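You operate a simulated robot arm through the tools that you are given. There is no shell and no other tool. Be economical: measure what you need, move in short steps, check, and stop when the job is done.

Carry out the task below with a simulated robot arm. There is one attempt and no reset: what you move stays moved.

## Task
The fault display names a shorted socket: switch it off, park its plug, reset the socket breaker, start the fan.
Fine: in that order; the plug goes to the holder where its cord comes out; the breaker must not trip; other plugs and levers stay.

The check looks at the end state, three seconds after you hand in, the way a careful person would. Anything else that was tipped, shoved, dropped, spilled or broken makes it a failure.

## Robot
A 7-joint arm with a three-finger gripper on a trunk, on a base that drives. Base frame: it is fixed to the floor where the robot stands at the start and does not move with it; the origin is under the middle of the robot, x ahead of it, y to its left, z up. Units: cm, rad, N and s.
With the tool pointing down near the work surface it reaches from about 44 to 92 cm from the robot's upright axis, wherever it stands. Its first joint turns from -2.897 to 2.897 rad. Places, roughly: clear button [20, 80, 90]; coil breaker lever [20, 70, 70]; cupboard latch [10, 80, 50]; fan lever [30, 50, 100]; fan speed knob [50, 40, 100]; feed breaker lever [0, 90, 70]; fit breaker lever [30, 50, 70]; lamp test button [20, 80, 90]; lower door latch [80, -10, 50]; main switch [0, 100, 100]; rack breaker lever [10, 80, 70]; socket [70, 20, 110]; socket breaker lever [40, 40, 70]; test breaker lever [30, 60, 70]; upper door latch [80, -10, 120]. Payload 2.69 kg.
Tool frame: the origin (TCP) lies between the finger pads and is the grasp point; the fingertips stand 2.9 cm ahead of it; z points along the fingers, y is the line along which they close. Largest opening 12 cm; the body of the gripper starts 7.8 cm behind the TCP.
Orientation is that of the tool frame in the base frame, as a unit quaternion [w, x, y, z]. With the fingers straight down and closing along the base's y, the tool's x points along the base's -x, its y along +y and its z along -z.

## Interface
- The arm moves only by the tool drive_tool. Its argument "deltas" is a list of rows, each a list of 7 numbers: the gripper command, from -1 (shut) to 1 (fully open), values between in proportion, then the shift along the tool's x, y, z in units of 200 mm (1.0 is 200 mm), then the turn, a rotation vector about the tool's x, y, z in units of 45 degrees (1.0 is 45 degrees). In form: [[gripper, dx, dy, dz, wx, wy, wz], ...]. A call has 1 to 8 rows; each row is the pose to reach, as a shift and turn from the pose commanded when the call began, along the tool's axes at that moment. A call with a number of a shift or a turn outside -1 to 1 is refused whole. Rows are played at 5 a second. More than 5 cm and 0.15 rad between two rows, or a gripper value outside its range, and nothing of the call is played. Where a pose cannot be reached the arm comes as near as it can. A force on the tool above 90 N (or 10 N above the force at the start of the call, whichever is more), or a blocked arm, ends the call early, and 0.2 s more pass. Each finger halts on what it meets, pressing with about 24 N; the grip force reading is that of the motor and also rises with nothing between the fingers. The clock runs only during rows and for 0.2 s after the last one: add rows that repeat a pose to give the fingers time. It gives the time, the measured TCP pose, the force on the tool (base axes), the opening and the grip force at its end, in the units of the frame above (readings bear some noise), with the torque about the TCP (base axes, N m) and any sound that the robot's microphone picked up, and new pictures: "pictures" is both (left out), scene, wrist or none.
- Cameras (640 x 400 px; columns grow to the right, rows downward): "scene" is now at [22.07, 5.55, 133.03]; the picture's right is [0.49, -0.87, 0.00], its down [-0.49, -0.27, -0.83] and it looks along [0.72, 0.40, -0.56] (base axes); focal length 214 px, centre (320, 200). "wrist" rides on the gripper at [6.3, 0, -10.4] in the tool frame; the picture's right is [0.00, 1.00, 0.00], its down [-0.83, 0.00, -0.56] and it looks along [-0.56, 0.00, 0.83] (tool axes); focal length 275 px, centre (320, 200). There is no depth. A picture from a camera that has moved, and an enlarged one, comes with that camera's place and axes in the base frame and with its lens. The place of the scene camera against the robot may be out by one fixed shift of up to 2.5 cm in any direction.
- raise_lower(by): slides the trunk up (or, below 0, down) by that many cm; the arm and the scene camera ride with it, the base frame stays. It gives what a move gives, with no picture.
- drive_base(legs): drives the robot by 1 to 6 legs, each [ahead, left, turn to the left] in cm, cm and rad, along the robot's own axes; the way and the turn of a leg run together, so that a leg with both is an arc; at most 150 cm and 3.142 rad a leg. The arm and the cameras ride along, it lands a little off, and it stops where it bumps. It gives what a move gives, and a new picture of the scene camera.
- aim_head(pan, tilt): turns the head with the scene camera to pan (to the left, within 1.501 rad either way) and tilt (down, from -0.506 to 1.204), counted from straight ahead of the robot. It gives what a move gives, and a new picture of the scene camera.
- close_up(camera, box): a new picture of the part [left, top, right, bottom] of that camera's present view, enlarged. The clock stands still meanwhile.
- sign_off(): hands the job in; it is judged then, once.

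Work in short steps. Places have to be worked out from the pictures, the camera data and where the tool is seen: move nearer, look again, correct. Check each grasp and each placing, and mend what went wrong. You have 120 turns and 260 pictures in all, those below and enlarged ones among them. Open the gripper and draw the arm clear of the work before you hand the job in, unless the task says otherwise; then end with one line.

The tools are called after "Request:" by a JSON object that holds its "name" and its "arguments". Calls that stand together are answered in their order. drive_tool: Moves the arm, as the interface text tells. Its arguments: {"type":"object","properties":{"deltas":{"type":"array","items":{"type":"array","items":{"type":"number"}}},"pictures":{"type":"string","enum":["both","scene","wrist","none"]}},"required":["deltas"]} The other tools are called the same way: raise_lower (by) slides the trunk up or down; drive_base (legs) drives the base; aim_head (pan, tilt) turns the head that bears the scene camera; close_up (camera, box) takes an enlarged picture of a part of a camera's view; sign_off () hands the job in.

At the start:

```text
clock: 0.0
ee_pos: [53.4, -4.98, 100.06]
ee_rot: [0.0, 0.0, 1.0, -0.001]
contact_force: [-0.1, 0.4, 0.0]
moment: [0.03, 0.02, -0.01]
finger_gap: 12.03
grasp_force: 0.0
trunk travel left (down, up): [-57.5, 3.8]
robot x, y, heading: [-0.18, -0.0, 0.002]
head pan, tilt: [0.51, 0.597]
```

scene: 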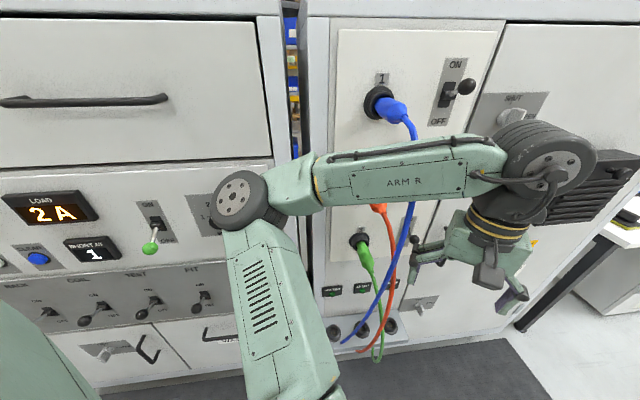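
wrist: 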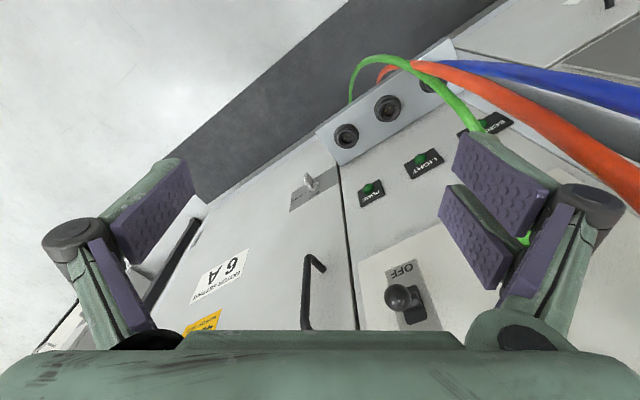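

The display seems to say "SHORT AT 1". I'll enlarge the key parts first.

Request:
{"name": "close_up", "arguments": {"camera": "scene", "box": [0, 180, 260, 370]}}

Request:
{"name": "close_up", "arguments": {"camera": "scene", "box": [310, 30, 550, 180]}}

Request:
{"name": "close_up", "arguments": {"camera": "scene", "box": [300, 180, 540, 370]}}

```text
2.11 times, centred on (130, 275) of scene
camera zoom: at [22.07, 5.55, 133.03], right [0.49, -0.87, 0.0], down [-0.49, -0.27, -0.83], along [0.72, 0.4, -0.56], focal length 452 px, centre (720, 42)
```

zoom: 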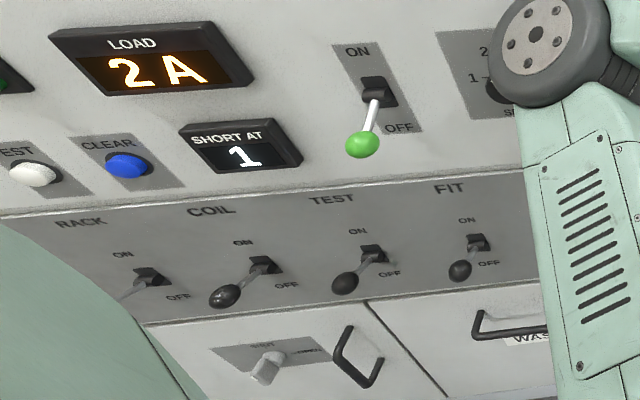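

```text
2.67 times, centred on (430, 105) of scene
camera zoom: at [22.07, 5.55, 133.03], right [0.49, -0.87, 0.0], down [-0.49, -0.27, -0.83], along [0.72, 0.4, -0.56], focal length 572 px, centre (27, 453)
```

zoom: 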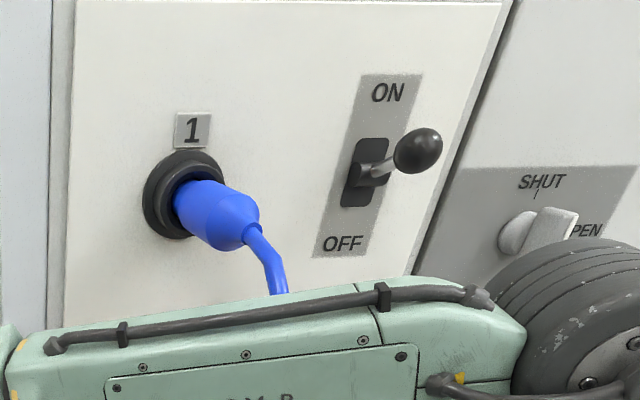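

```text
2.11 times, centred on (420, 275) of scene
camera zoom: at [22.07, 5.55, 133.03], right [0.49, -0.87, 0.0], down [-0.49, -0.27, -0.83], along [0.72, 0.4, -0.56], focal length 452 px, centre (110, 42)
```

zoom: 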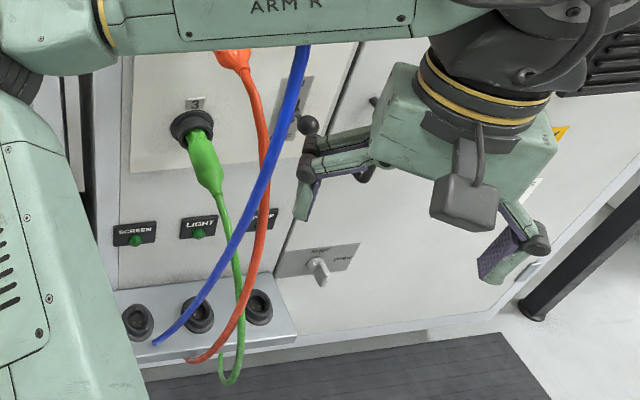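

The display says socket 1 and its plug is blue. Next I look around with the head.

Request:
{"name": "aim_head", "arguments": {"pan": 0.9, "tilt": 0.6}}

Request:
{"name": "aim_head", "arguments": {"pan": 0.35, "tilt": 0.2}}

Request:
{"name": "close_up", "arguments": {"camera": "wrist", "box": [180, 50, 540, 340]}}

```text
clock: 0.9
ee_pos: [53.41, -5.13, 100.0]
ee_rot: [0.0, 0.001, 1.0, 0.0]
contact_force: [-0.2, 0.9, -0.2]
moment: [-0.02, 0.0, 0.0]
finger_gap: 12.03
grasp_force: 0.0
trunk travel left (down, up): [-57.5, 3.8]
robot x, y, heading: [0.35, 0.23, -0.002]
head pan, tilt: [0.901, 0.6]
camera scene: at [19.84, 8.15, 133.0], right [0.78, -0.62, 0.0], down [-0.35, -0.44, -0.83], along [0.51, 0.65, -0.56], focal length 214 px, centre (320, 200)
```

scene: 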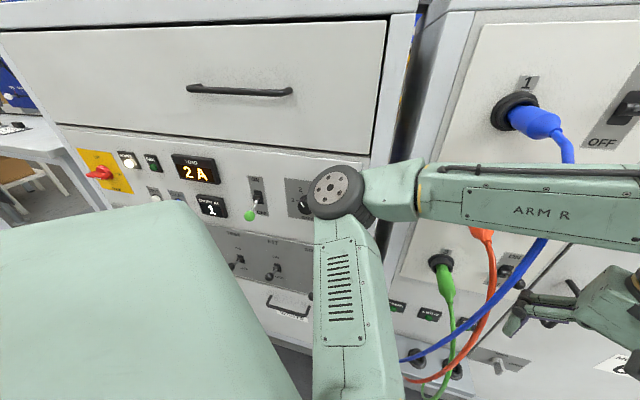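

```text
clock: 1.8
ee_pos: [53.42, -5.06, 100.02]
ee_rot: [0.0, 0.0, 1.0, 0.0]
contact_force: [0.1, -0.3, 0.5]
moment: [0.0, -0.02, -0.01]
finger_gap: 11.98
grasp_force: 0.0
trunk travel left (down, up): [-57.5, 3.8]
robot x, y, heading: [0.17, 0.08, -0.003]
head pan, tilt: [0.351, 0.201]
camera scene: at [23.09, 4.44, 136.67], right [0.34, -0.94, 0.0], down [-0.19, -0.07, -0.98], along [0.92, 0.34, -0.2], focal length 214 px, centre (320, 200)
```

scene: 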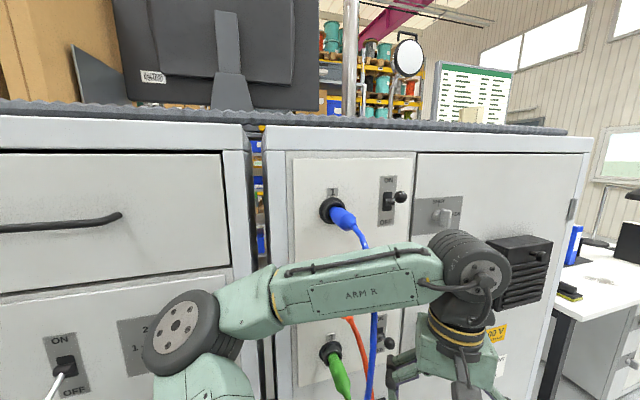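

```text
1.38 times, centred on (360, 195) of wrist
camera zoom: at [47.08, -4.99, 110.46], right [0.0, 1.0, 0.0], down [0.83, 0.0, 0.56], along [0.56, 0.0, -0.83], focal length 380 px, centre (265, 207)
```

zoom: 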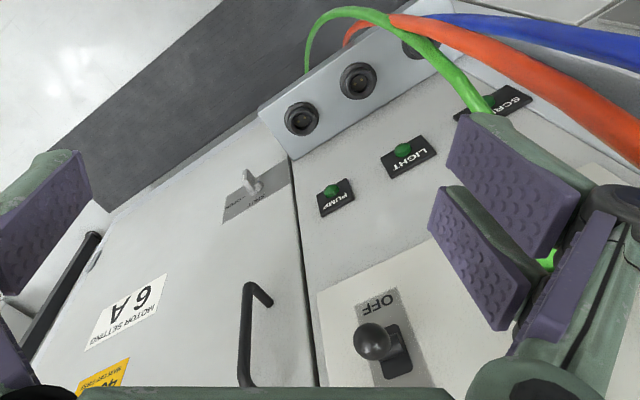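

The wall runs about along (0.6,-0.8), roughly 61 cm away, and I am close to it. I back off square to it and turn to face it.

Request:
{"name": "drive_base", "arguments": {"legs": [[-20, -15, 0], [0, 0, 0.64]]}}

Request:
{"name": "aim_head", "arguments": {"pan": 0, "tilt": 0.6}}

```text
clock: 3.5
ee_pos: [38.61, -15.86, 100.01]
ee_rot: [0.0, 0.0, 1.0, 0.001]
contact_force: [-0.3, 1.2, -0.2]
moment: [0.02, 0.0, 0.01]
finger_gap: 11.99
grasp_force: 0.1
trunk travel left (down, up): [-57.5, 3.8]
robot x, y, heading: [-14.72, -11.06, -0.0]
head pan, tilt: [0.351, 0.201]
stopped in leg 1: the robot was blocked; the commanded pose is now the measured one
camera scene: at [8.22, -6.49, 136.69], right [0.35, -0.94, 0.0], down [-0.19, -0.07, -0.98], along [0.92, 0.34, -0.2], focal length 214 px, centre (320, 200)
```

scene: 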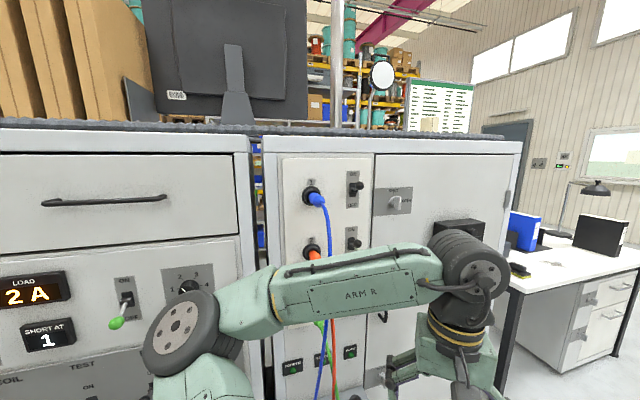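

```text
clock: 4.4
ee_pos: [38.8, -15.79, 99.9]
ee_rot: [-0.002, -0.001, 1.0, 0.0]
contact_force: [-0.3, -0.3, 0.1]
moment: [-0.01, -0.02, 0.0]
finger_gap: 12.03
grasp_force: 0.1
trunk travel left (down, up): [-57.5, 3.8]
robot x, y, heading: [-14.82, -10.81, -0.0]
head pan, tilt: [0.0, 0.6]
camera scene: at [8.39, -9.65, 133.0], right [0.0, -1.0, 0.0], down [-0.56, 0.0, -0.83], along [0.83, 0.0, -0.56], focal length 214 px, centre (320, 200)
```

scene: 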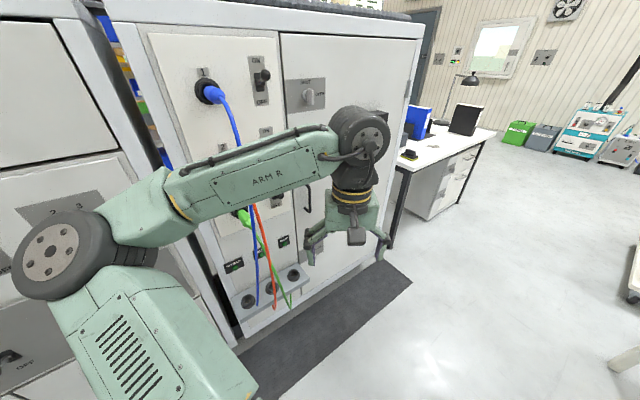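

Something behind blocked me after 18 cm. I move a little forward off it, then turn to face the wall.

Request:
{"name": "drive_base", "arguments": {"legs": [[3.2, 2.4, 0], [0, 0, 0.64]]}}

Request:
{"name": "aim_head", "arguments": {"pan": -1.5, "tilt": 0.6}}

Request:
{"name": "aim_head", "arguments": {"pan": 1.5, "tilt": 0.6}}

```text
clock: 7.1
ee_pos: [34.42, 19.2, 99.98]
ee_rot: [-0.001, -0.313, 0.95, 0.0]
contact_force: [0.4, -0.1, -0.2]
moment: [-0.01, 0.01, -0.03]
finger_gap: 12.02
grasp_force: 0.0
trunk travel left (down, up): [-57.5, 3.8]
robot x, y, heading: [-11.3, -8.26, 0.639]
head pan, tilt: [0.0, 0.6]
camera scene: at [6.83, 7.25, 133.0], right [0.59, -0.8, 0.0], down [-0.45, -0.34, -0.83], along [0.66, 0.49, -0.56], focal length 214 px, centre (320, 200)
```

scene: 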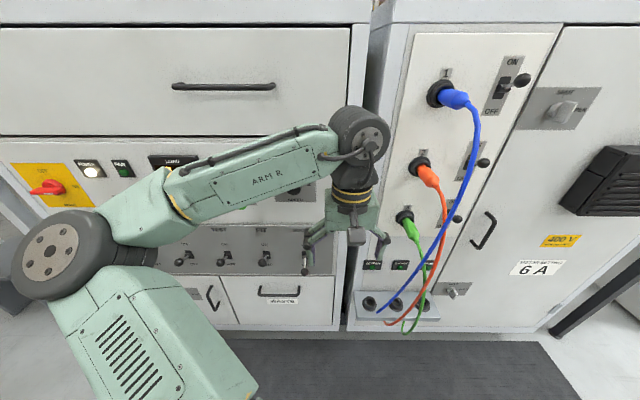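

```text
clock: 8.7
ee_pos: [34.5, 19.23, 99.96]
ee_rot: [0.0, -0.313, 0.95, -0.001]
contact_force: [-0.9, -0.3, 0.0]
moment: [0.01, 0.02, 0.02]
finger_gap: 12.03
grasp_force: 0.0
trunk travel left (down, up): [-57.5, 3.8]
robot x, y, heading: [-11.7, -8.55, 0.634]
head pan, tilt: [-1.499, 0.6]
camera scene: at [5.47, -4.72, 133.0], right [-0.76, -0.65, 0.0], down [-0.37, 0.43, -0.83], along [0.54, -0.63, -0.56], focal length 214 px, centre (320, 200)
```

scene: 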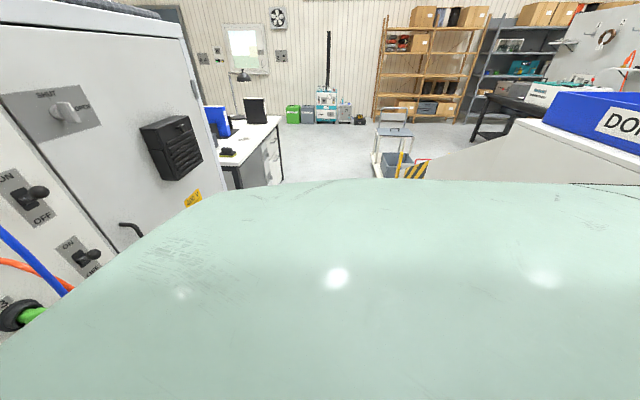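

```text
clock: 11.3
ee_pos: [34.55, 19.16, 99.94]
ee_rot: [0.0, -0.313, 0.95, 0.0]
contact_force: [0.4, -0.5, -0.2]
moment: [-0.01, -0.01, 0.04]
finger_gap: 12.0
grasp_force: 0.0
trunk travel left (down, up): [-57.5, 3.8]
robot x, y, heading: [-11.16, -8.59, 0.635]
head pan, tilt: [1.499, 0.6]
camera scene: at [-4.99, 9.47, 133.0], right [0.85, 0.53, 0.0], down [0.3, -0.48, -0.83], along [-0.44, 0.7, -0.56], focal length 214 px, centre (320, 200)
```

scene: 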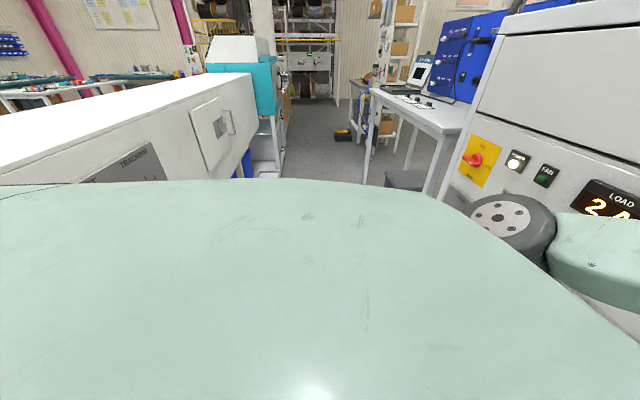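

Behind is a fixed bench; nothing moved. The wall is square to me now. I tilt the hand toward the wall while moving it right and up, well clear of the wall.

Request:
{"name": "drive_tool", "arguments": {"deltas": [[1, 0, -0.1, -0.1, 0, -0.167, 0], [1, 0, -0.22, -0.2, 0, -0.333, 0], [1, 0, -0.35, -0.32, 0, -0.5, 0], [1, 0, -0.48, -0.44, 0, -0.667, 0], [1, 0, -0.61, -0.56, 0, -0.833, 0], [1, 0, -0.75, -0.7, 0, -1, 0]], "pictures": "none"}}

Request:
{"name": "aim_head", "arguments": {"pan": 0, "tilt": 0.6}}

```text
clock: 12.7
ee_pos: [43.46, 6.95, 113.94]
ee_rot: [0.363, -0.289, 0.878, 0.119]
contact_force: [-0.1, -1.3, 0.1]
moment: [0.03, 0.0, 0.04]
finger_gap: 12.01
grasp_force: 0.1
trunk travel left (down, up): [-57.5, 3.8]
robot x, y, heading: [-11.44, -8.59, 0.634]
head pan, tilt: [1.499, 0.6]
```

```text
clock: 14.3
ee_pos: [43.36, 7.15, 114.06]
ee_rot: [0.363, -0.289, 0.878, 0.12]
contact_force: [-0.3, -0.1, 0.3]
moment: [0.0, -0.04, -0.03]
finger_gap: 11.98
grasp_force: 0.0
trunk travel left (down, up): [-57.5, 3.8]
robot x, y, heading: [-11.35, -8.7, 0.639]
head pan, tilt: [0.0, 0.6]
camera scene: at [6.84, 7.24, 133.0], right [0.59, -0.8, 0.0], down [-0.45, -0.34, -0.83], along [0.66, 0.49, -0.56], focal length 214 px, centre (320, 200)
```

scene: 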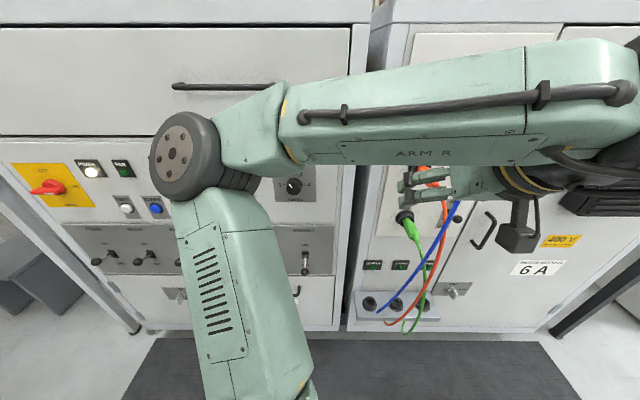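

Finishing the tilt to horizontal while moving in front of switch 1, about 15 cm off the wall.

Request:
{"name": "drive_tool", "arguments": {"deltas": [[1, -0.11, -0.14, -0.053, 0, -0.167, 0], [1, -0.22, -0.28, -0.107, 0, -0.333, 0], [1, -0.335, -0.425, -0.16, 0, -0.5, 0], [1, -0.447, -0.567, -0.213, 0, -0.667, 0], [1, -0.558, -0.708, -0.267, 0, -0.833, 0], [1, -0.67, -0.85, -0.32, 0, -1, 0]], "pictures": "both"}}

```text
clock: 15.7
ee_pos: [61.13, -2.0, 127.96]
ee_rot: [0.673, -0.218, 0.672, 0.22]
contact_force: [0.1, -0.6, 0.2]
moment: [0.01, 0.03, -0.04]
finger_gap: 11.99
grasp_force: 0.1
out of reach, approached as far as the arm can: row 1, 2, 3, 4, 5, 6
trunk travel left (down, up): [-57.5, 3.8]
robot x, y, heading: [-11.48, -8.61, 0.63]
head pan, tilt: [0.0, 0.6]
camera scene: at [6.84, 7.18, 133.0], right [0.59, -0.8, 0.0], down [-0.45, -0.34, -0.83], along [0.66, 0.49, -0.56], focal length 214 px, centre (320, 200)
camera wrist: at [52.56, -7.99, 121.82], right [-0.59, 0.81, 0.0], down [-0.45, -0.33, 0.83], along [0.67, 0.49, 0.56], focal length 275 px, centre (320, 200)
```

scene: 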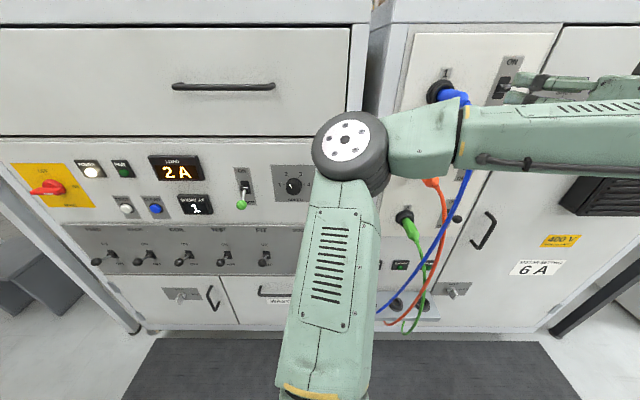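
wrist: 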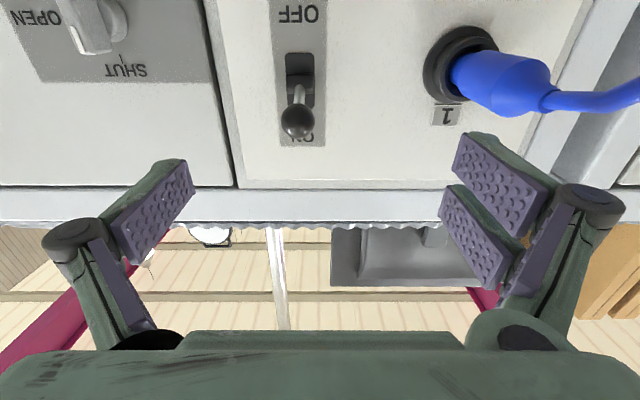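

The hand is horizontal in front of switch 1: the knob is near lateral −39, z 128, lever up (ON). I close the fingers and rise above the knob, to press it down from above.

Request:
{"name": "drive_tool", "arguments": {"deltas": [[-0.3, -0.1, -0.03, 0, 0, 0, 0], [-1, -0.2, -0.065, 0, 0, 0, 0], [-1, -0.2, -0.065, 0, 0, 0, 0], [-1, -0.2, -0.065, 0, 0, 0, 0], [-1, -0.2, -0.065, 0, 0, 0, 0], [-1, -0.2, -0.065, 0, 0, 0, 0], [-1, -0.2, -0.065, 0, 0, 0, 0]], "pictures": "wrist"}}

Request:
{"name": "close_up", "arguments": {"camera": "scene", "box": [60, 150, 330, 310]}}

```text
clock: 17.3
ee_pos: [61.53, -2.79, 132.36]
ee_rot: [0.671, -0.222, 0.672, 0.221]
contact_force: [0.9, 0.3, -0.2]
moment: [0.0, -0.01, -0.01]
finger_gap: 0.02
grasp_force: 1.8
trunk travel left (down, up): [-57.5, 3.8]
robot x, y, heading: [-11.53, -8.42, 0.636]
head pan, tilt: [0.0, 0.6]
camera wrist: at [53.11, -8.86, 126.03], right [-0.59, 0.8, -0.01], down [-0.45, -0.33, 0.83], along [0.67, 0.5, 0.56], focal length 275 px, centre (320, 200)
```

wrist: 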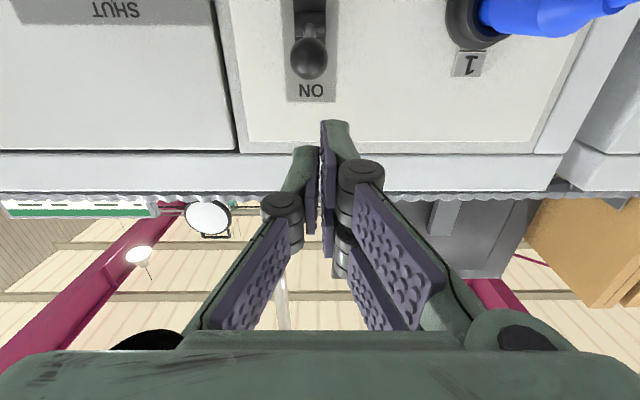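

```text
2.37 times, centred on (195, 230) of scene
camera zoom: at [6.84, 7.24, 133.0], right [0.59, -0.8, 0.0], down [-0.45, -0.34, -0.83], along [0.66, 0.49, -0.56], focal length 508 px, centre (616, 129)
```

zoom: 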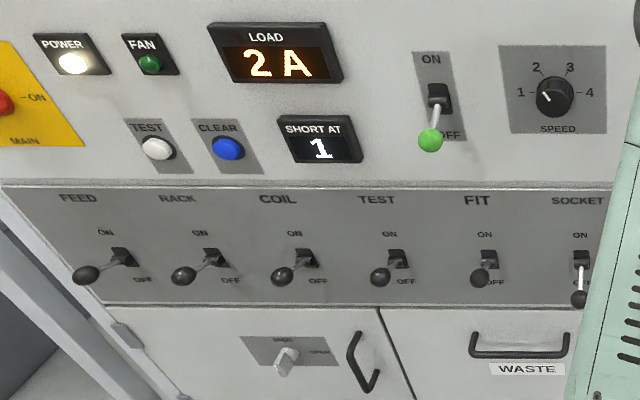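

The stereo puts the ON knob at n≈57.8, lateral −39.4, z 128.4, with the wall at n≈62.7. The fingers are now clear above it, so I go forward over it.

Request:
{"name": "drive_tool", "arguments": {"deltas": [[-1, 0, -0.01, 0.15, 0, 0, 0], [-1, 0, -0.02, 0.3, 0, 0, 0], [-1, 0, -0.03, 0.46, 0, 0, 0], [-1, 0, -0.03, 0.46, 0, 0, 0]], "pictures": "both"}}

```text
clock: 18.3
ee_pos: [69.18, 2.48, 132.15]
ee_rot: [0.671, -0.222, 0.672, 0.221]
contact_force: [-0.1, 0.0, 0.7]
moment: [0.01, 0.01, -0.01]
finger_gap: 0.0
grasp_force: 24.6
trunk travel left (down, up): [-57.5, 3.8]
robot x, y, heading: [-11.27, -8.29, 0.638]
head pan, tilt: [0.0, 0.6]
camera scene: at [6.83, 7.24, 133.0], right [0.59, -0.8, 0.0], down [-0.45, -0.34, -0.83], along [0.66, 0.49, -0.56], focal length 214 px, centre (320, 200)
camera wrist: at [60.77, -3.69, 125.81], right [-0.59, 0.8, -0.01], down [-0.45, -0.33, 0.83], along [0.67, 0.5, 0.56], focal length 275 px, centre (320, 200)
```

scene: 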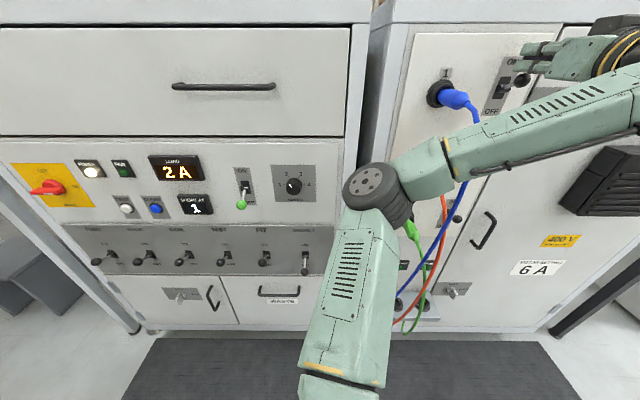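
wrist: 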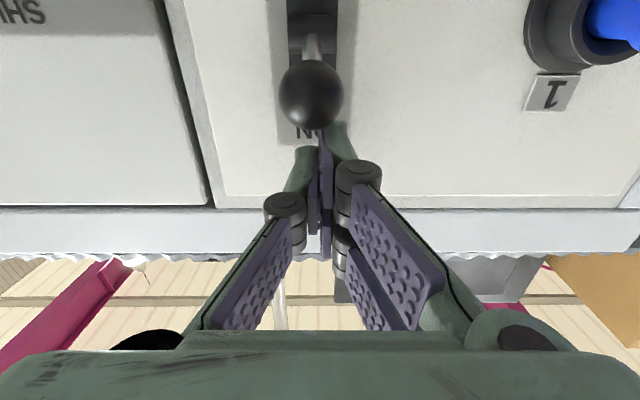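

The fingers sit just above the knob. I press down about 5.5 cm in small steps.

Request:
{"name": "drive_tool", "arguments": {"deltas": [[-1, 0.06, 0, 0, 0, 0, 0], [-1, 0.11, 0, 0, 0, 0, 0], [-1, 0.16, 0, 0, 0, 0, 0], [-1, 0.21, 0, 0, 0, 0, 0], [-1, 0.25, 0, 0, 0, 0, 0], [-1, 0.28, 0, 0, 0, 0, 0]], "pictures": "both"}}

```text
clock: 19.7
ee_pos: [68.43, 2.99, 127.38]
ee_rot: [0.674, -0.228, 0.667, 0.223]
contact_force: [-20.4, 17.4, 28.4]
moment: [0.6, 0.22, 0.27]
finger_gap: 0.0
grasp_force: 23.5
trunk travel left (down, up): [-57.5, 3.8]
robot x, y, heading: [-11.51, -8.36, 0.633]
head pan, tilt: [0.0, 0.6]
camera scene: at [6.27, 7.45, 133.11], right [0.59, -0.8, 0.0], down [-0.45, -0.34, -0.83], along [0.67, 0.49, -0.56], focal length 214 px, centre (320, 200)
camera wrist: at [60.14, -3.26, 120.98], right [-0.6, 0.8, -0.02], down [-0.46, -0.33, 0.83], along [0.65, 0.51, 0.56], focal length 275 px, centre (320, 200)
```

scene: 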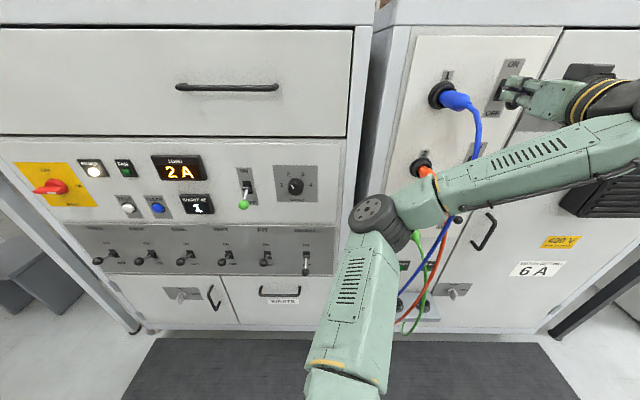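
wrist: 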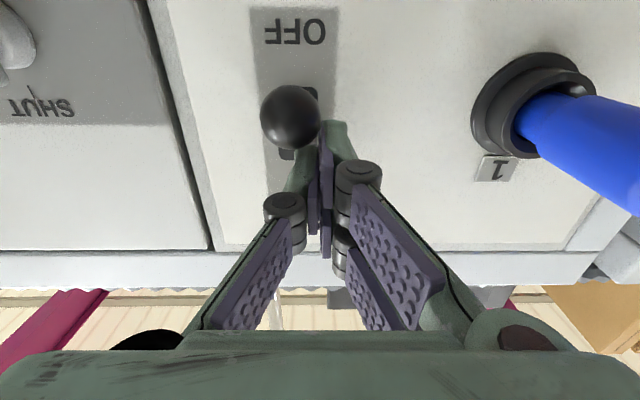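

The fingers slipped to the knob's left side partway. I lift and back off to see where the lever stands.

Request:
{"name": "drive_tool", "arguments": {"deltas": [[-1, -0.05, 0.05, -0.02, 0, 0, 0], [-1, -0.1, 0.05, -0.15, 0, 0, 0], [-1, -0.05, 0, -0.35, 0, 0, 0], [0, -0.05, 0, -0.35, 0, 0, 0]], "pictures": "both"}}

```text
clock: 20.7
ee_pos: [63.56, -1.63, 127.48]
ee_rot: [0.671, -0.221, 0.672, 0.221]
contact_force: [0.1, -0.6, 1.1]
moment: [0.01, -0.01, 0.03]
finger_gap: 2.66
grasp_force: 0.1
trunk travel left (down, up): [-57.5, 3.8]
robot x, y, heading: [-11.51, -8.68, 0.631]
head pan, tilt: [0.0, 0.6]
camera scene: at [6.83, 7.26, 133.0], right [0.59, -0.8, 0.0], down [-0.45, -0.34, -0.83], along [0.66, 0.49, -0.56], focal length 214 px, centre (320, 200)
camera wrist: at [55.12, -7.8, 121.32], right [-0.59, 0.8, 0.0], down [-0.45, -0.33, 0.83], along [0.67, 0.5, 0.55], focal length 275 px, centre (320, 200)
```

scene: 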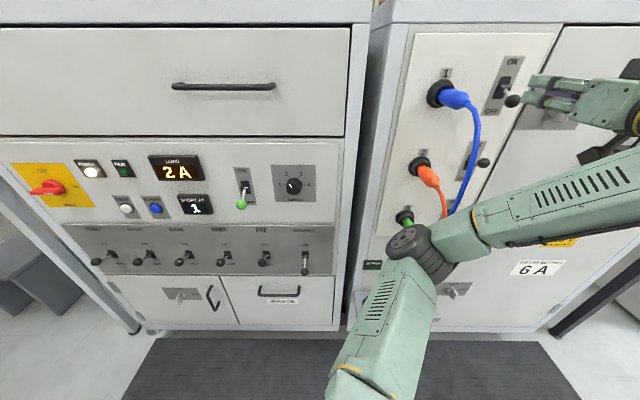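
wrist: 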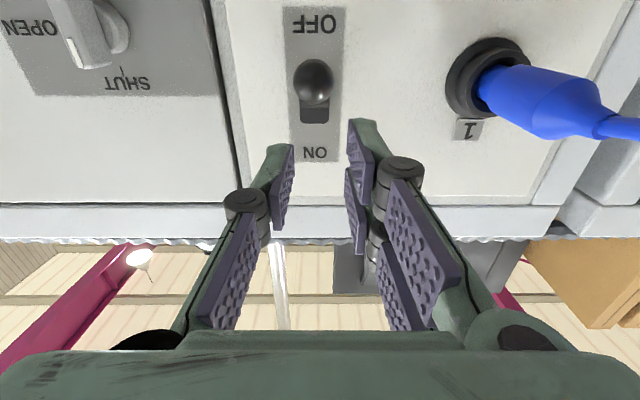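

The lever now points down (knob z≈124.8), so it looks OFF. I press once more, centred, to be sure it is seated.

Request:
{"name": "drive_tool", "arguments": {"deltas": [[-1, -0.07, -0.02, 0, 0, 0, 0], [-1, -0.07, -0.02, 0.0, 0, 0, 0], [-1, -0.07, -0.02, 0.15, 0, 0, 0], [-1, -0.07, -0.02, 0.33, 0, 0, 0], [-1, -0.02, -0.02, 0.33, 0, 0, 0], [-1, 0.03, -0.02, 0.33, 0, 0, 0], [-1, 0.06, -0.02, 0.33, 0, 0, 0], [-1, 0.09, -0.02, 0.33, 0, 0, 0]], "pictures": "wrist"}}

```text
clock: 22.5
ee_pos: [68.32, 1.75, 127.79]
ee_rot: [0.688, -0.219, 0.656, 0.218]
contact_force: [23.4, 8.3, 85.1]
moment: [1.12, -1.89, -0.3]
finger_gap: 0.02
grasp_force: 24.0
trunk travel left (down, up): [-57.5, 3.8]
robot x, y, heading: [-11.47, -8.36, 0.638]
head pan, tilt: [0.0, 0.6]
camera wrist: at [60.02, -4.23, 121.12], right [-0.59, 0.81, -0.02], down [-0.49, -0.34, 0.81], along [0.65, 0.48, 0.59], focal length 275 px, centre (320, 200)
```

wrist: 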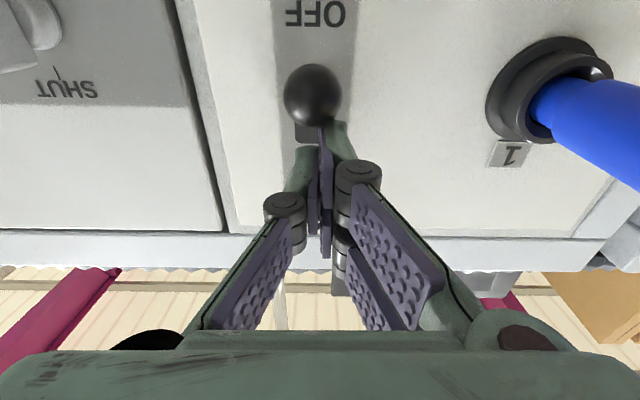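

It is at its stop under 85 N, so switch 1 is OFF. I release, back away and shift left toward the blue plug.

Request:
{"name": "drive_tool", "arguments": {"deltas": [[-1, -0.08, 0, 0, 0, 0, 0], [-1, -0.08, 0, -0.2, 0, 0, 0], [-1, -0.05, 0, -0.4, 0, 0, 0], [-0.3, 0.05, 0.15, -0.5, 0, 0, 0], [0, 0.05, 0.35, -0.5, 0, 0, 0], [0, 0.05, 0.55, -0.5, 0, 0, 0], [0, 0.05, 0.65, -0.5, 0, 0, 0]], "pictures": "both"}}

```text
clock: 24.1
ee_pos: [53.29, 6.42, 124.53]
ee_rot: [0.671, -0.222, 0.672, 0.221]
contact_force: [0.0, -0.4, 0.5]
moment: [-0.01, -0.03, 0.01]
finger_gap: 6.01
grasp_force: 0.1
trunk travel left (down, up): [-57.5, 3.8]
robot x, y, heading: [-11.53, -8.76, 0.637]
head pan, tilt: [0.0, 0.6]
camera scene: at [6.84, 7.25, 133.0], right [0.59, -0.8, 0.0], down [-0.45, -0.34, -0.83], along [0.66, 0.49, -0.56], focal length 214 px, centre (320, 200)
camera wrist: at [44.81, 0.19, 118.29], right [-0.59, 0.8, 0.0], down [-0.45, -0.33, 0.83], along [0.67, 0.5, 0.55], focal length 275 px, centre (320, 200)
```

scene: 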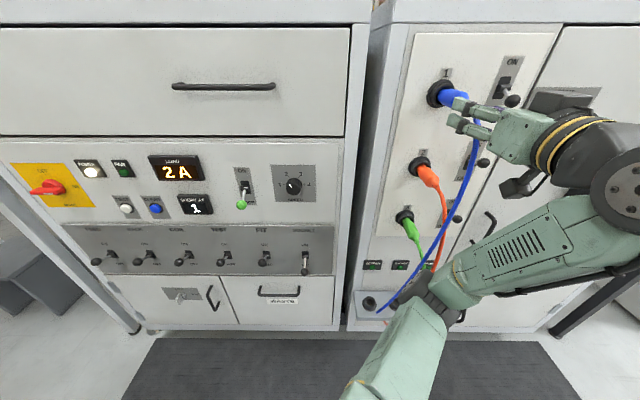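
wrist: 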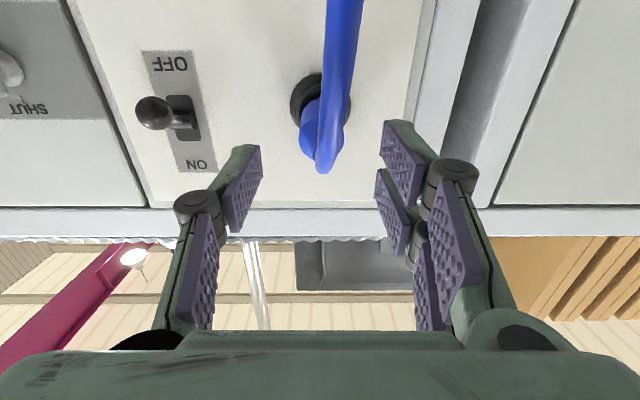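

The socket is centred at lateral −26.4, z≈125, and the plug tail is near n≈50. The hand is lined up, so I move forward a bit with the fingers open and look closer.

Request:
{"name": "drive_tool", "arguments": {"deltas": [[0, -0.01, 0, 0.15, 0, 0, 0], [0, -0.015, 0, 0.27, 0, 0, 0], [0, -0.015, 0, 0.27, 0, 0, 0]], "pictures": "both"}}

Request:
{"name": "close_up", "arguments": {"camera": "scene", "box": [380, 40, 580, 165]}}

```text
clock: 24.9
ee_pos: [57.66, 9.56, 125.09]
ee_rot: [0.671, -0.222, 0.672, 0.22]
contact_force: [-0.5, -0.3, 0.3]
moment: [0.03, 0.02, 0.0]
finger_gap: 5.99
grasp_force: 0.0
trunk travel left (down, up): [-57.5, 3.8]
robot x, y, heading: [-11.74, -8.4, 0.633]
head pan, tilt: [0.0, 0.6]
camera scene: at [6.84, 7.24, 133.0], right [0.59, -0.8, 0.0], down [-0.45, -0.34, -0.83], along [0.66, 0.49, -0.56], focal length 214 px, centre (320, 200)
camera wrist: at [49.19, 3.4, 118.79], right [-0.59, 0.8, -0.01], down [-0.45, -0.33, 0.83], along [0.67, 0.5, 0.56], focal length 275 px, centre (320, 200)
```

scene: 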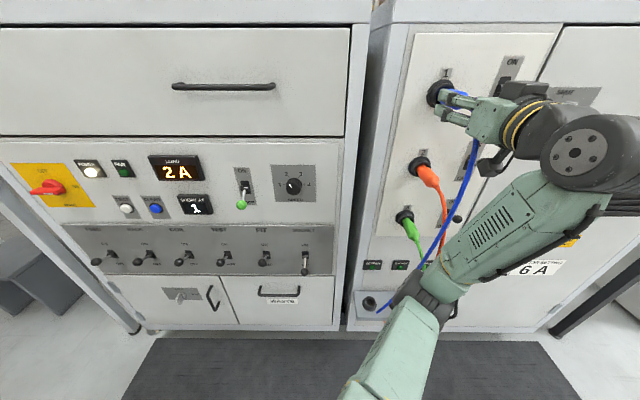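
wrist: 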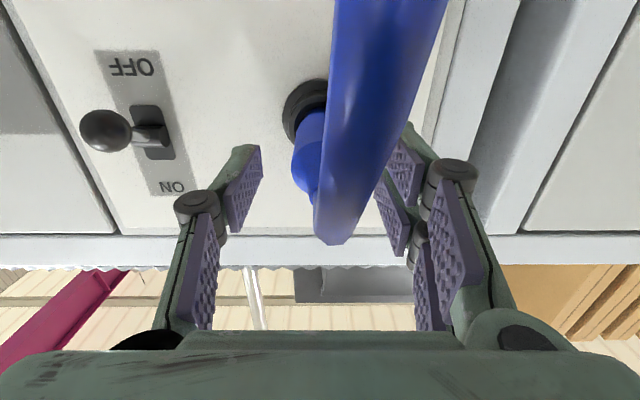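

```text
3.20 times, centred on (480, 102) of scene
camera zoom: at [6.84, 7.24, 133.0], right [0.59, -0.8, 0.0], down [-0.45, -0.34, -0.83], along [0.66, 0.49, -0.56], focal length 686 px, centre (-192, 512)
```

zoom: 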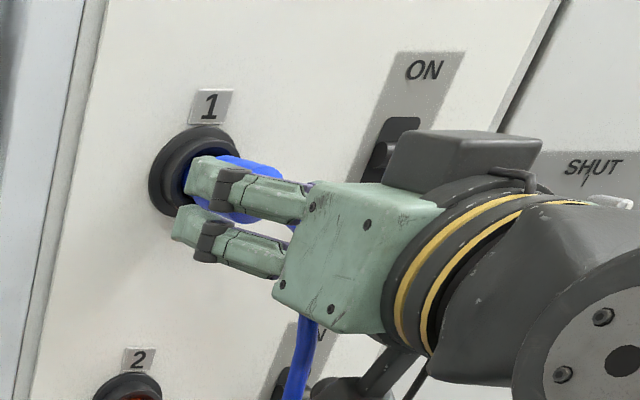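

The left finger is a two-pronged one and the plug sits centred between the prongs. I advance 3 cm and close on the plug body.

Request:
{"name": "drive_tool", "arguments": {"deltas": [[0, 0, 0, 0.08, 0, 0, 0], [0, 0, 0, 0.155, 0, 0, 0], [-0.6, 0, 0, 0.155, 0, 0, 0], [-1, 0, 0, 0.155, 0, 0, 0], [-1, 0, 0, 0.155, 0, 0, 0], [-1, 0, 0, 0.155, 0, 0, 0]], "pictures": "both"}}

Request:
{"name": "close_up", "arguments": {"camera": "scene", "box": [380, 40, 580, 165]}}

```text
clock: 26.3
ee_pos: [60.23, 11.49, 125.1]
ee_rot: [0.671, -0.222, 0.672, 0.221]
contact_force: [0.8, 0.1, 0.2]
moment: [0.04, -0.02, 0.0]
finger_gap: 3.04
grasp_force: 23.9
trunk travel left (down, up): [-57.5, 3.8]
robot x, y, heading: [-11.56, -8.61, 0.638]
head pan, tilt: [0.0, 0.6]
camera scene: at [6.85, 7.25, 133.0], right [0.59, -0.8, 0.0], down [-0.45, -0.34, -0.82], along [0.66, 0.49, -0.57], focal length 214 px, centre (320, 200)
camera wrist: at [51.73, 5.33, 118.88], right [-0.59, 0.8, 0.0], down [-0.45, -0.33, 0.83], along [0.67, 0.5, 0.55], focal length 275 px, centre (320, 200)
```

scene: 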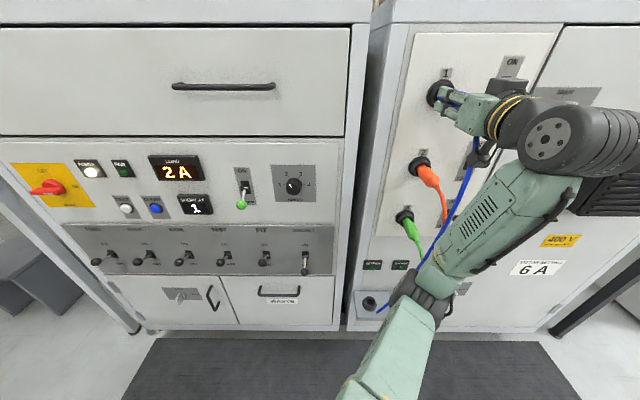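
wrist: 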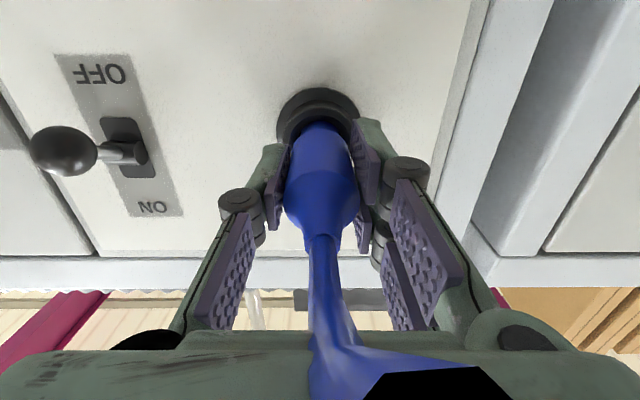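

```text
3.20 times, centred on (480, 102) of scene
camera zoom: at [6.85, 7.25, 133.0], right [0.59, -0.8, 0.0], down [-0.45, -0.34, -0.82], along [0.66, 0.49, -0.57], focal length 686 px, centre (-192, 512)
```

zoom: 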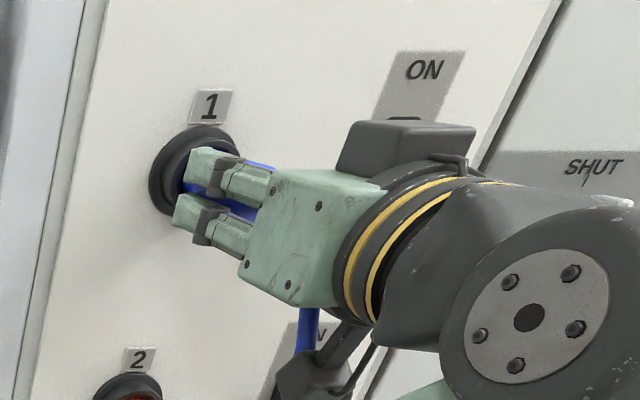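

The plug is gripped (3.0 cm). I pull it straight out, backward.

Request:
{"name": "drive_tool", "arguments": {"deltas": [[-1, 0, 0, -0.05, 0, 0, 0], [-1, 0, 0, -0.12, 0, 0, 0], [-1, 0, 0, -0.2, 0, 0, 0], [-1, 0, 0, -0.3, 0, 0, 0], [-1, 0, 0, -0.4, 0, 0, 0], [-1, 0, 0, -0.4, 0, 0, 0]], "pictures": "both"}}

```text
clock: 27.7
ee_pos: [53.63, 6.75, 125.04]
ee_rot: [0.671, -0.221, 0.672, 0.22]
contact_force: [0.1, 0.6, 0.4]
moment: [0.0, -0.01, 0.02]
finger_gap: 3.06
grasp_force: 24.7
trunk travel left (down, up): [-57.5, 3.8]
robot x, y, heading: [-11.77, -8.51, 0.634]
head pan, tilt: [0.0, 0.6]
camera scene: at [6.85, 7.24, 133.0], right [0.59, -0.8, 0.0], down [-0.45, -0.34, -0.83], along [0.66, 0.49, -0.56], focal length 214 px, centre (320, 200)
camera wrist: at [45.29, 0.66, 118.79], right [-0.59, 0.8, -0.01], down [-0.45, -0.33, 0.83], along [0.67, 0.5, 0.55], focal length 275 px, centre (320, 200)
```

scene: 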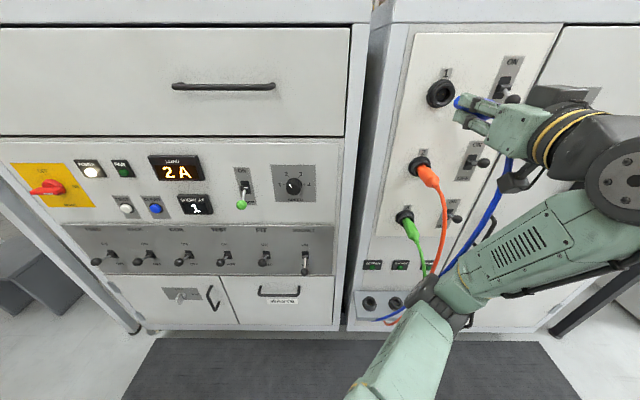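
wrist: 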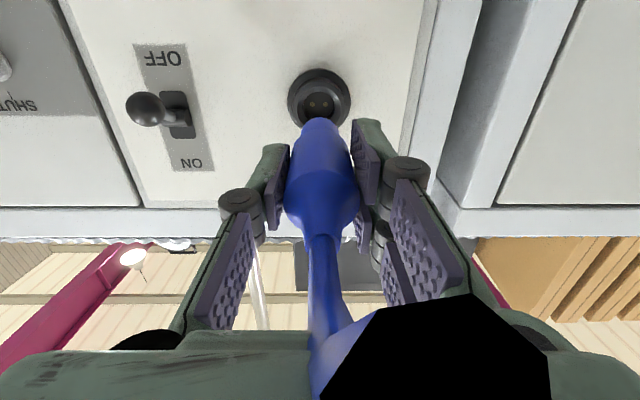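

The plug is out. Now I check the holder bracket to see where each cord comes out.

Request:
{"name": "close_up", "arguments": {"camera": "scene", "box": [340, 240, 480, 340]}}

```text
4.00 times, centred on (410, 290) of scene
camera zoom: at [6.85, 7.24, 133.0], right [0.59, -0.8, 0.0], down [-0.45, -0.34, -0.83], along [0.66, 0.49, -0.56], focal length 858 px, centre (-40, -160)
```

zoom: 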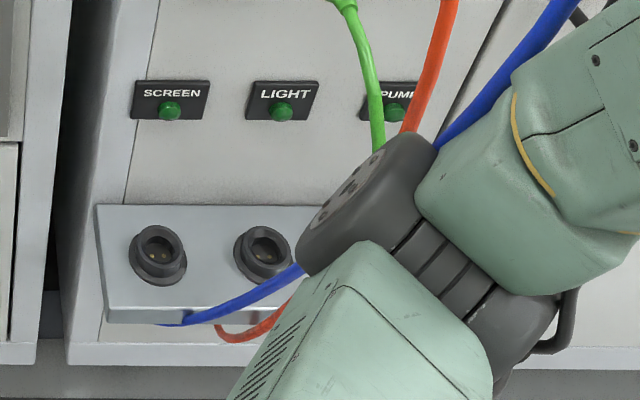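

The blue cord runs under the bracket near the left holder, but I need a lower view. I tilt the hand down while backing off, then lower the trunk.

Request:
{"name": "drive_tool", "arguments": {"deltas": [[-1, 0.02, 0, -0.03, 0, 0.167, 0], [-1, 0.05, 0, -0.06, 0, 0.333, 0], [-1, 0.08, 0, -0.09, 0, 0.5, 0], [-1, 0.1, 0, -0.12, 0, 0.667, 0], [-1, 0.12, 0, -0.15, 0, 0.833, 0], [-1, 0.15, 0, -0.18, 0, 1, 0]], "pictures": "none"}}

Request:
{"name": "drive_tool", "arguments": {"deltas": [[-1, 0, 0, 0, 0, 0.167, 0], [-1, 0, 0, 0, 0, 0.333, 0], [-1, 0, 0, 0, 0, 0.5, 0], [-1, 0, 0, 0, 0, 0.667, 0], [-1, 0, 0, 0, 0, 0.833, 0], [-1, 0, 0, 0, 0, 1, 0]], "pictures": "both"}}

```text
clock: 29.1
ee_pos: [50.96, 4.57, 122.0]
ee_rot: [0.361, -0.29, 0.878, 0.119]
contact_force: [-0.2, -0.2, 0.8]
moment: [-0.01, 0.06, 0.02]
finger_gap: 3.07
grasp_force: 24.1
trunk travel left (down, up): [-57.5, 3.8]
robot x, y, heading: [-11.66, -8.63, 0.631]
head pan, tilt: [0.0, 0.6]
```

```text
clock: 30.3
ee_pos: [52.36, 1.45, 115.7]
ee_rot: [0.053, -0.301, 0.946, 0.105]
contact_force: [-0.1, -0.9, 0.3]
moment: [0.01, -0.04, 0.0]
finger_gap: 3.08
grasp_force: 24.0
out of reach, approached as far as the arm can: row 5, 6
trunk travel left (down, up): [-57.5, 3.8]
robot x, y, heading: [-11.92, -7.95, 0.631]
head pan, tilt: [0.0, 0.6]
stopped in row 6: the arm was blocked; the commanded pose is now the measured one
camera scene: at [6.83, 7.22, 133.01], right [0.59, -0.81, 0.0], down [-0.45, -0.34, -0.83], along [0.66, 0.49, -0.56], focal length 214 px, centre (320, 200)
camera wrist: at [46.75, -4.31, 124.83], right [-0.58, 0.79, 0.17], down [0.65, 0.34, 0.68], along [0.48, 0.5, -0.72], focal length 275 px, centre (320, 200)
```

scene: 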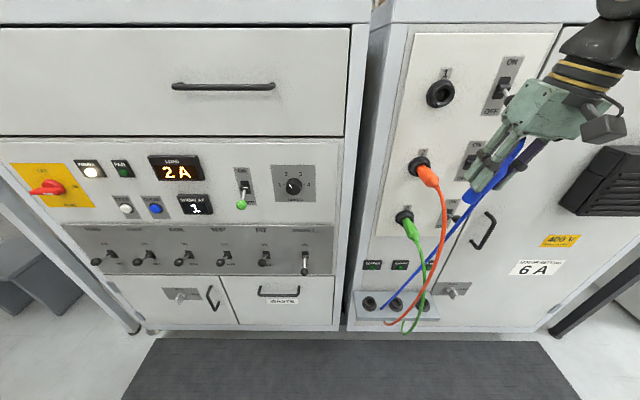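
wrist: 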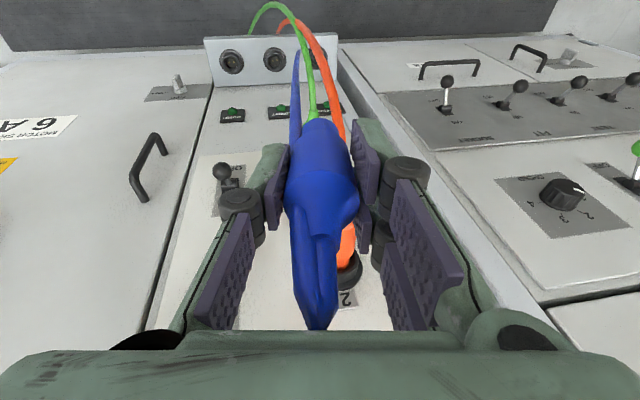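

The arm hit a joint limit near its top, with no contact. I lower the hand, back away from the cords and make it vertical.

Request:
{"name": "drive_tool", "arguments": {"deltas": [[-1, 0.1, -0.0, 0.1, 0, 0, 0], [-1, 0.25, -0.0, 0.2, 0, 0, 0], [-1, 0.3, -0.0, 0.3, 0.05, 0.05, 0], [-1, 0.35, -0.0, 0.4, 0.12, 0.12, -0.01], [-1, 0.35, -0.0, 0.5, 0.21, 0.21, -0.025], [-1, 0.35, 0, 0.6, 0.21, 0.21, -0.025]], "pictures": "both"}}

```text
clock: 31.7
ee_pos: [47.14, 0.56, 103.12]
ee_rot: [0.002, -0.311, 0.95, -0.001]
contact_force: [-0.2, -0.2, 0.0]
moment: [-0.04, 0.01, -0.02]
finger_gap: 3.07
grasp_force: 24.1
trunk travel left (down, up): [-57.5, 3.8]
robot x, y, heading: [-11.58, -8.93, 0.637]
head pan, tilt: [0.0, 0.6]
camera scene: at [6.89, 7.21, 132.99], right [0.59, -0.81, 0.0], down [-0.46, -0.34, -0.82], along [0.66, 0.49, -0.57], focal length 214 px, centre (320, 200)
camera wrist: at [41.95, -3.26, 113.54], right [-0.59, 0.8, 0.0], down [0.67, 0.49, 0.56], along [0.45, 0.33, -0.83], focal length 275 px, centre (320, 200)
```

scene: 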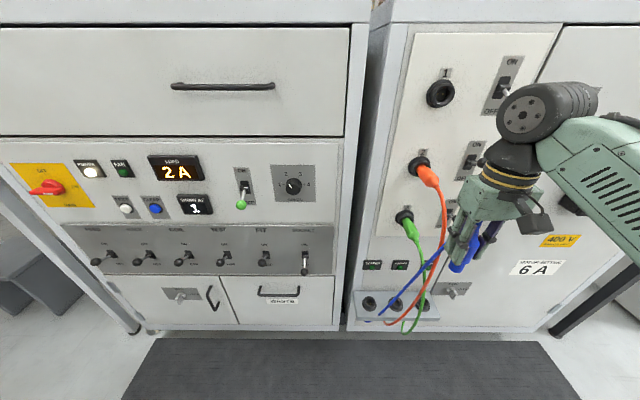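
wrist: 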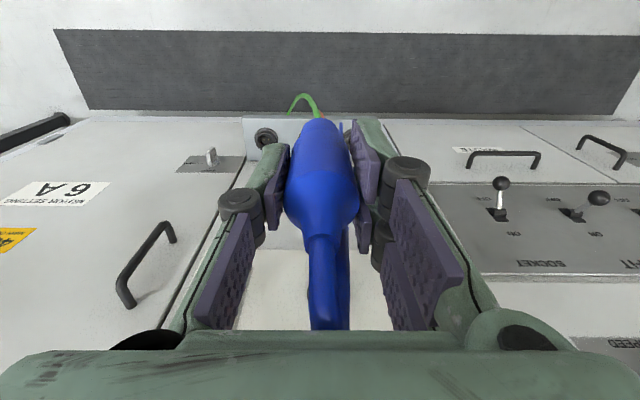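

Everything is clear. I lower the trunk 30 cm to view the holders from lower.

Request:
{"name": "raise_lower", "arguments": {"by": -30}}

Request:
{"name": "aim_head", "arguments": {"pan": -0.35, "tilt": 0.6}}

Request:
{"name": "close_up", "arguments": {"camera": "wrist", "box": [180, 40, 440, 200]}}

```text
clock: 34.7
ee_pos: [47.06, 0.42, 73.06]
ee_rot: [0.002, -0.311, 0.95, 0.0]
contact_force: [0.4, -0.2, -0.9]
moment: [-0.01, 0.0, 0.0]
finger_gap: 3.06
grasp_force: 24.4
trunk travel left (down, up): [-27.5, 33.8]
robot x, y, heading: [-11.59, -8.59, 0.638]
head pan, tilt: [0.0, 0.6]
```

```text
clock: 35.5
ee_pos: [47.09, 0.36, 73.11]
ee_rot: [0.003, -0.312, 0.95, -0.001]
contact_force: [0.2, 0.0, 0.1]
moment: [0.0, -0.05, 0.0]
finger_gap: 3.08
grasp_force: 23.9
trunk travel left (down, up): [-27.5, 33.8]
robot x, y, heading: [-11.42, -8.75, 0.64]
head pan, tilt: [-0.351, 0.6]
camera scene: at [8.23, 4.45, 103.0], right [0.28, -0.96, 0.0], down [-0.54, -0.16, -0.83], along [0.79, 0.23, -0.56], focal length 214 px, centre (320, 200)
```

scene: 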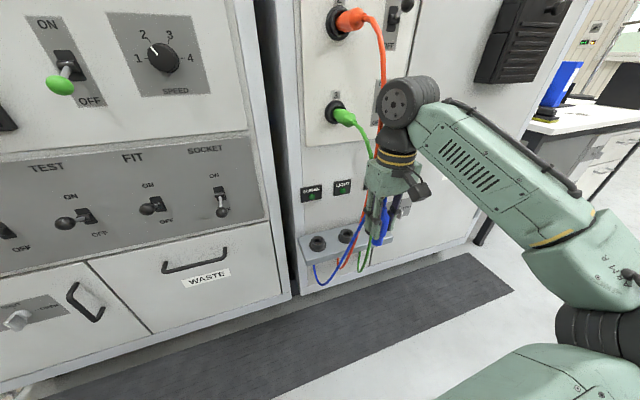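

```text
2.46 times, centred on (310, 120) of wrist
camera zoom: at [41.93, -3.25, 83.56], right [-0.6, 0.8, 0.0], down [0.67, 0.49, 0.56], along [0.45, 0.33, -0.83], focal length 678 px, centre (345, 397)
```

zoom: 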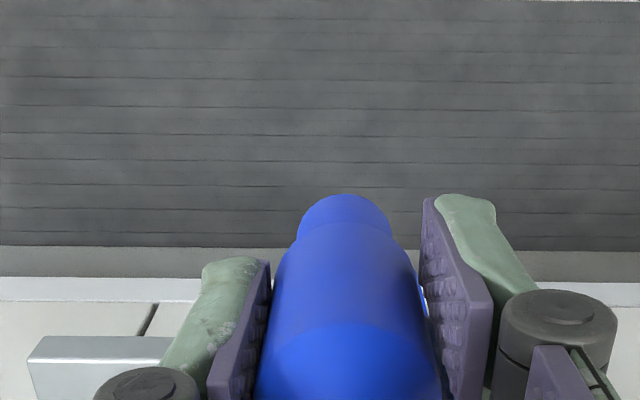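

The scene view now shows the cords better; I enlarge the bracket.

Request:
{"name": "close_up", "arguments": {"camera": "scene", "box": [285, 175, 445, 300]}}

Request:
{"name": "close_up", "arguments": {"camera": "scene", "box": [0, 0, 250, 250]}}

```text
3.20 times, centred on (365, 238) of scene
camera zoom: at [8.23, 4.45, 103.0], right [0.28, -0.96, 0.0], down [-0.54, -0.16, -0.83], along [0.79, 0.23, -0.56], focal length 686 px, centre (176, 80)
```

zoom: 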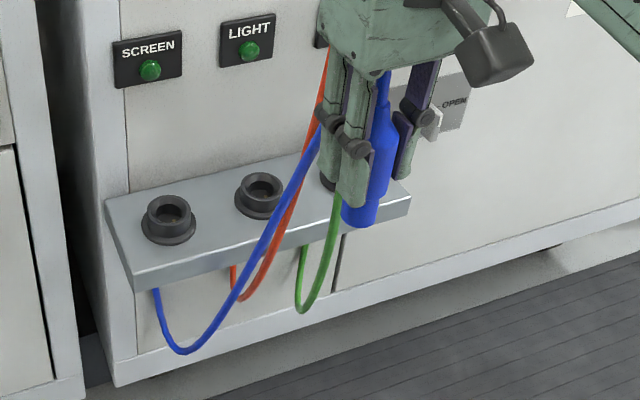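

```text
1.60 times, centred on (125, 125) of scene
camera zoom: at [8.23, 4.45, 103.0], right [0.28, -0.96, 0.0], down [-0.54, -0.16, -0.83], along [0.79, 0.23, -0.56], focal length 343 px, centre (632, 320)
```

zoom: 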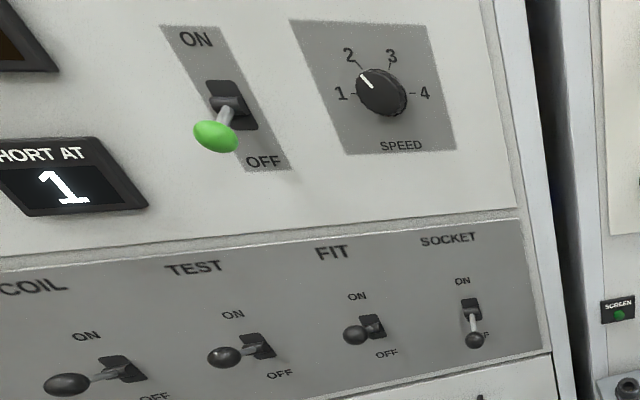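

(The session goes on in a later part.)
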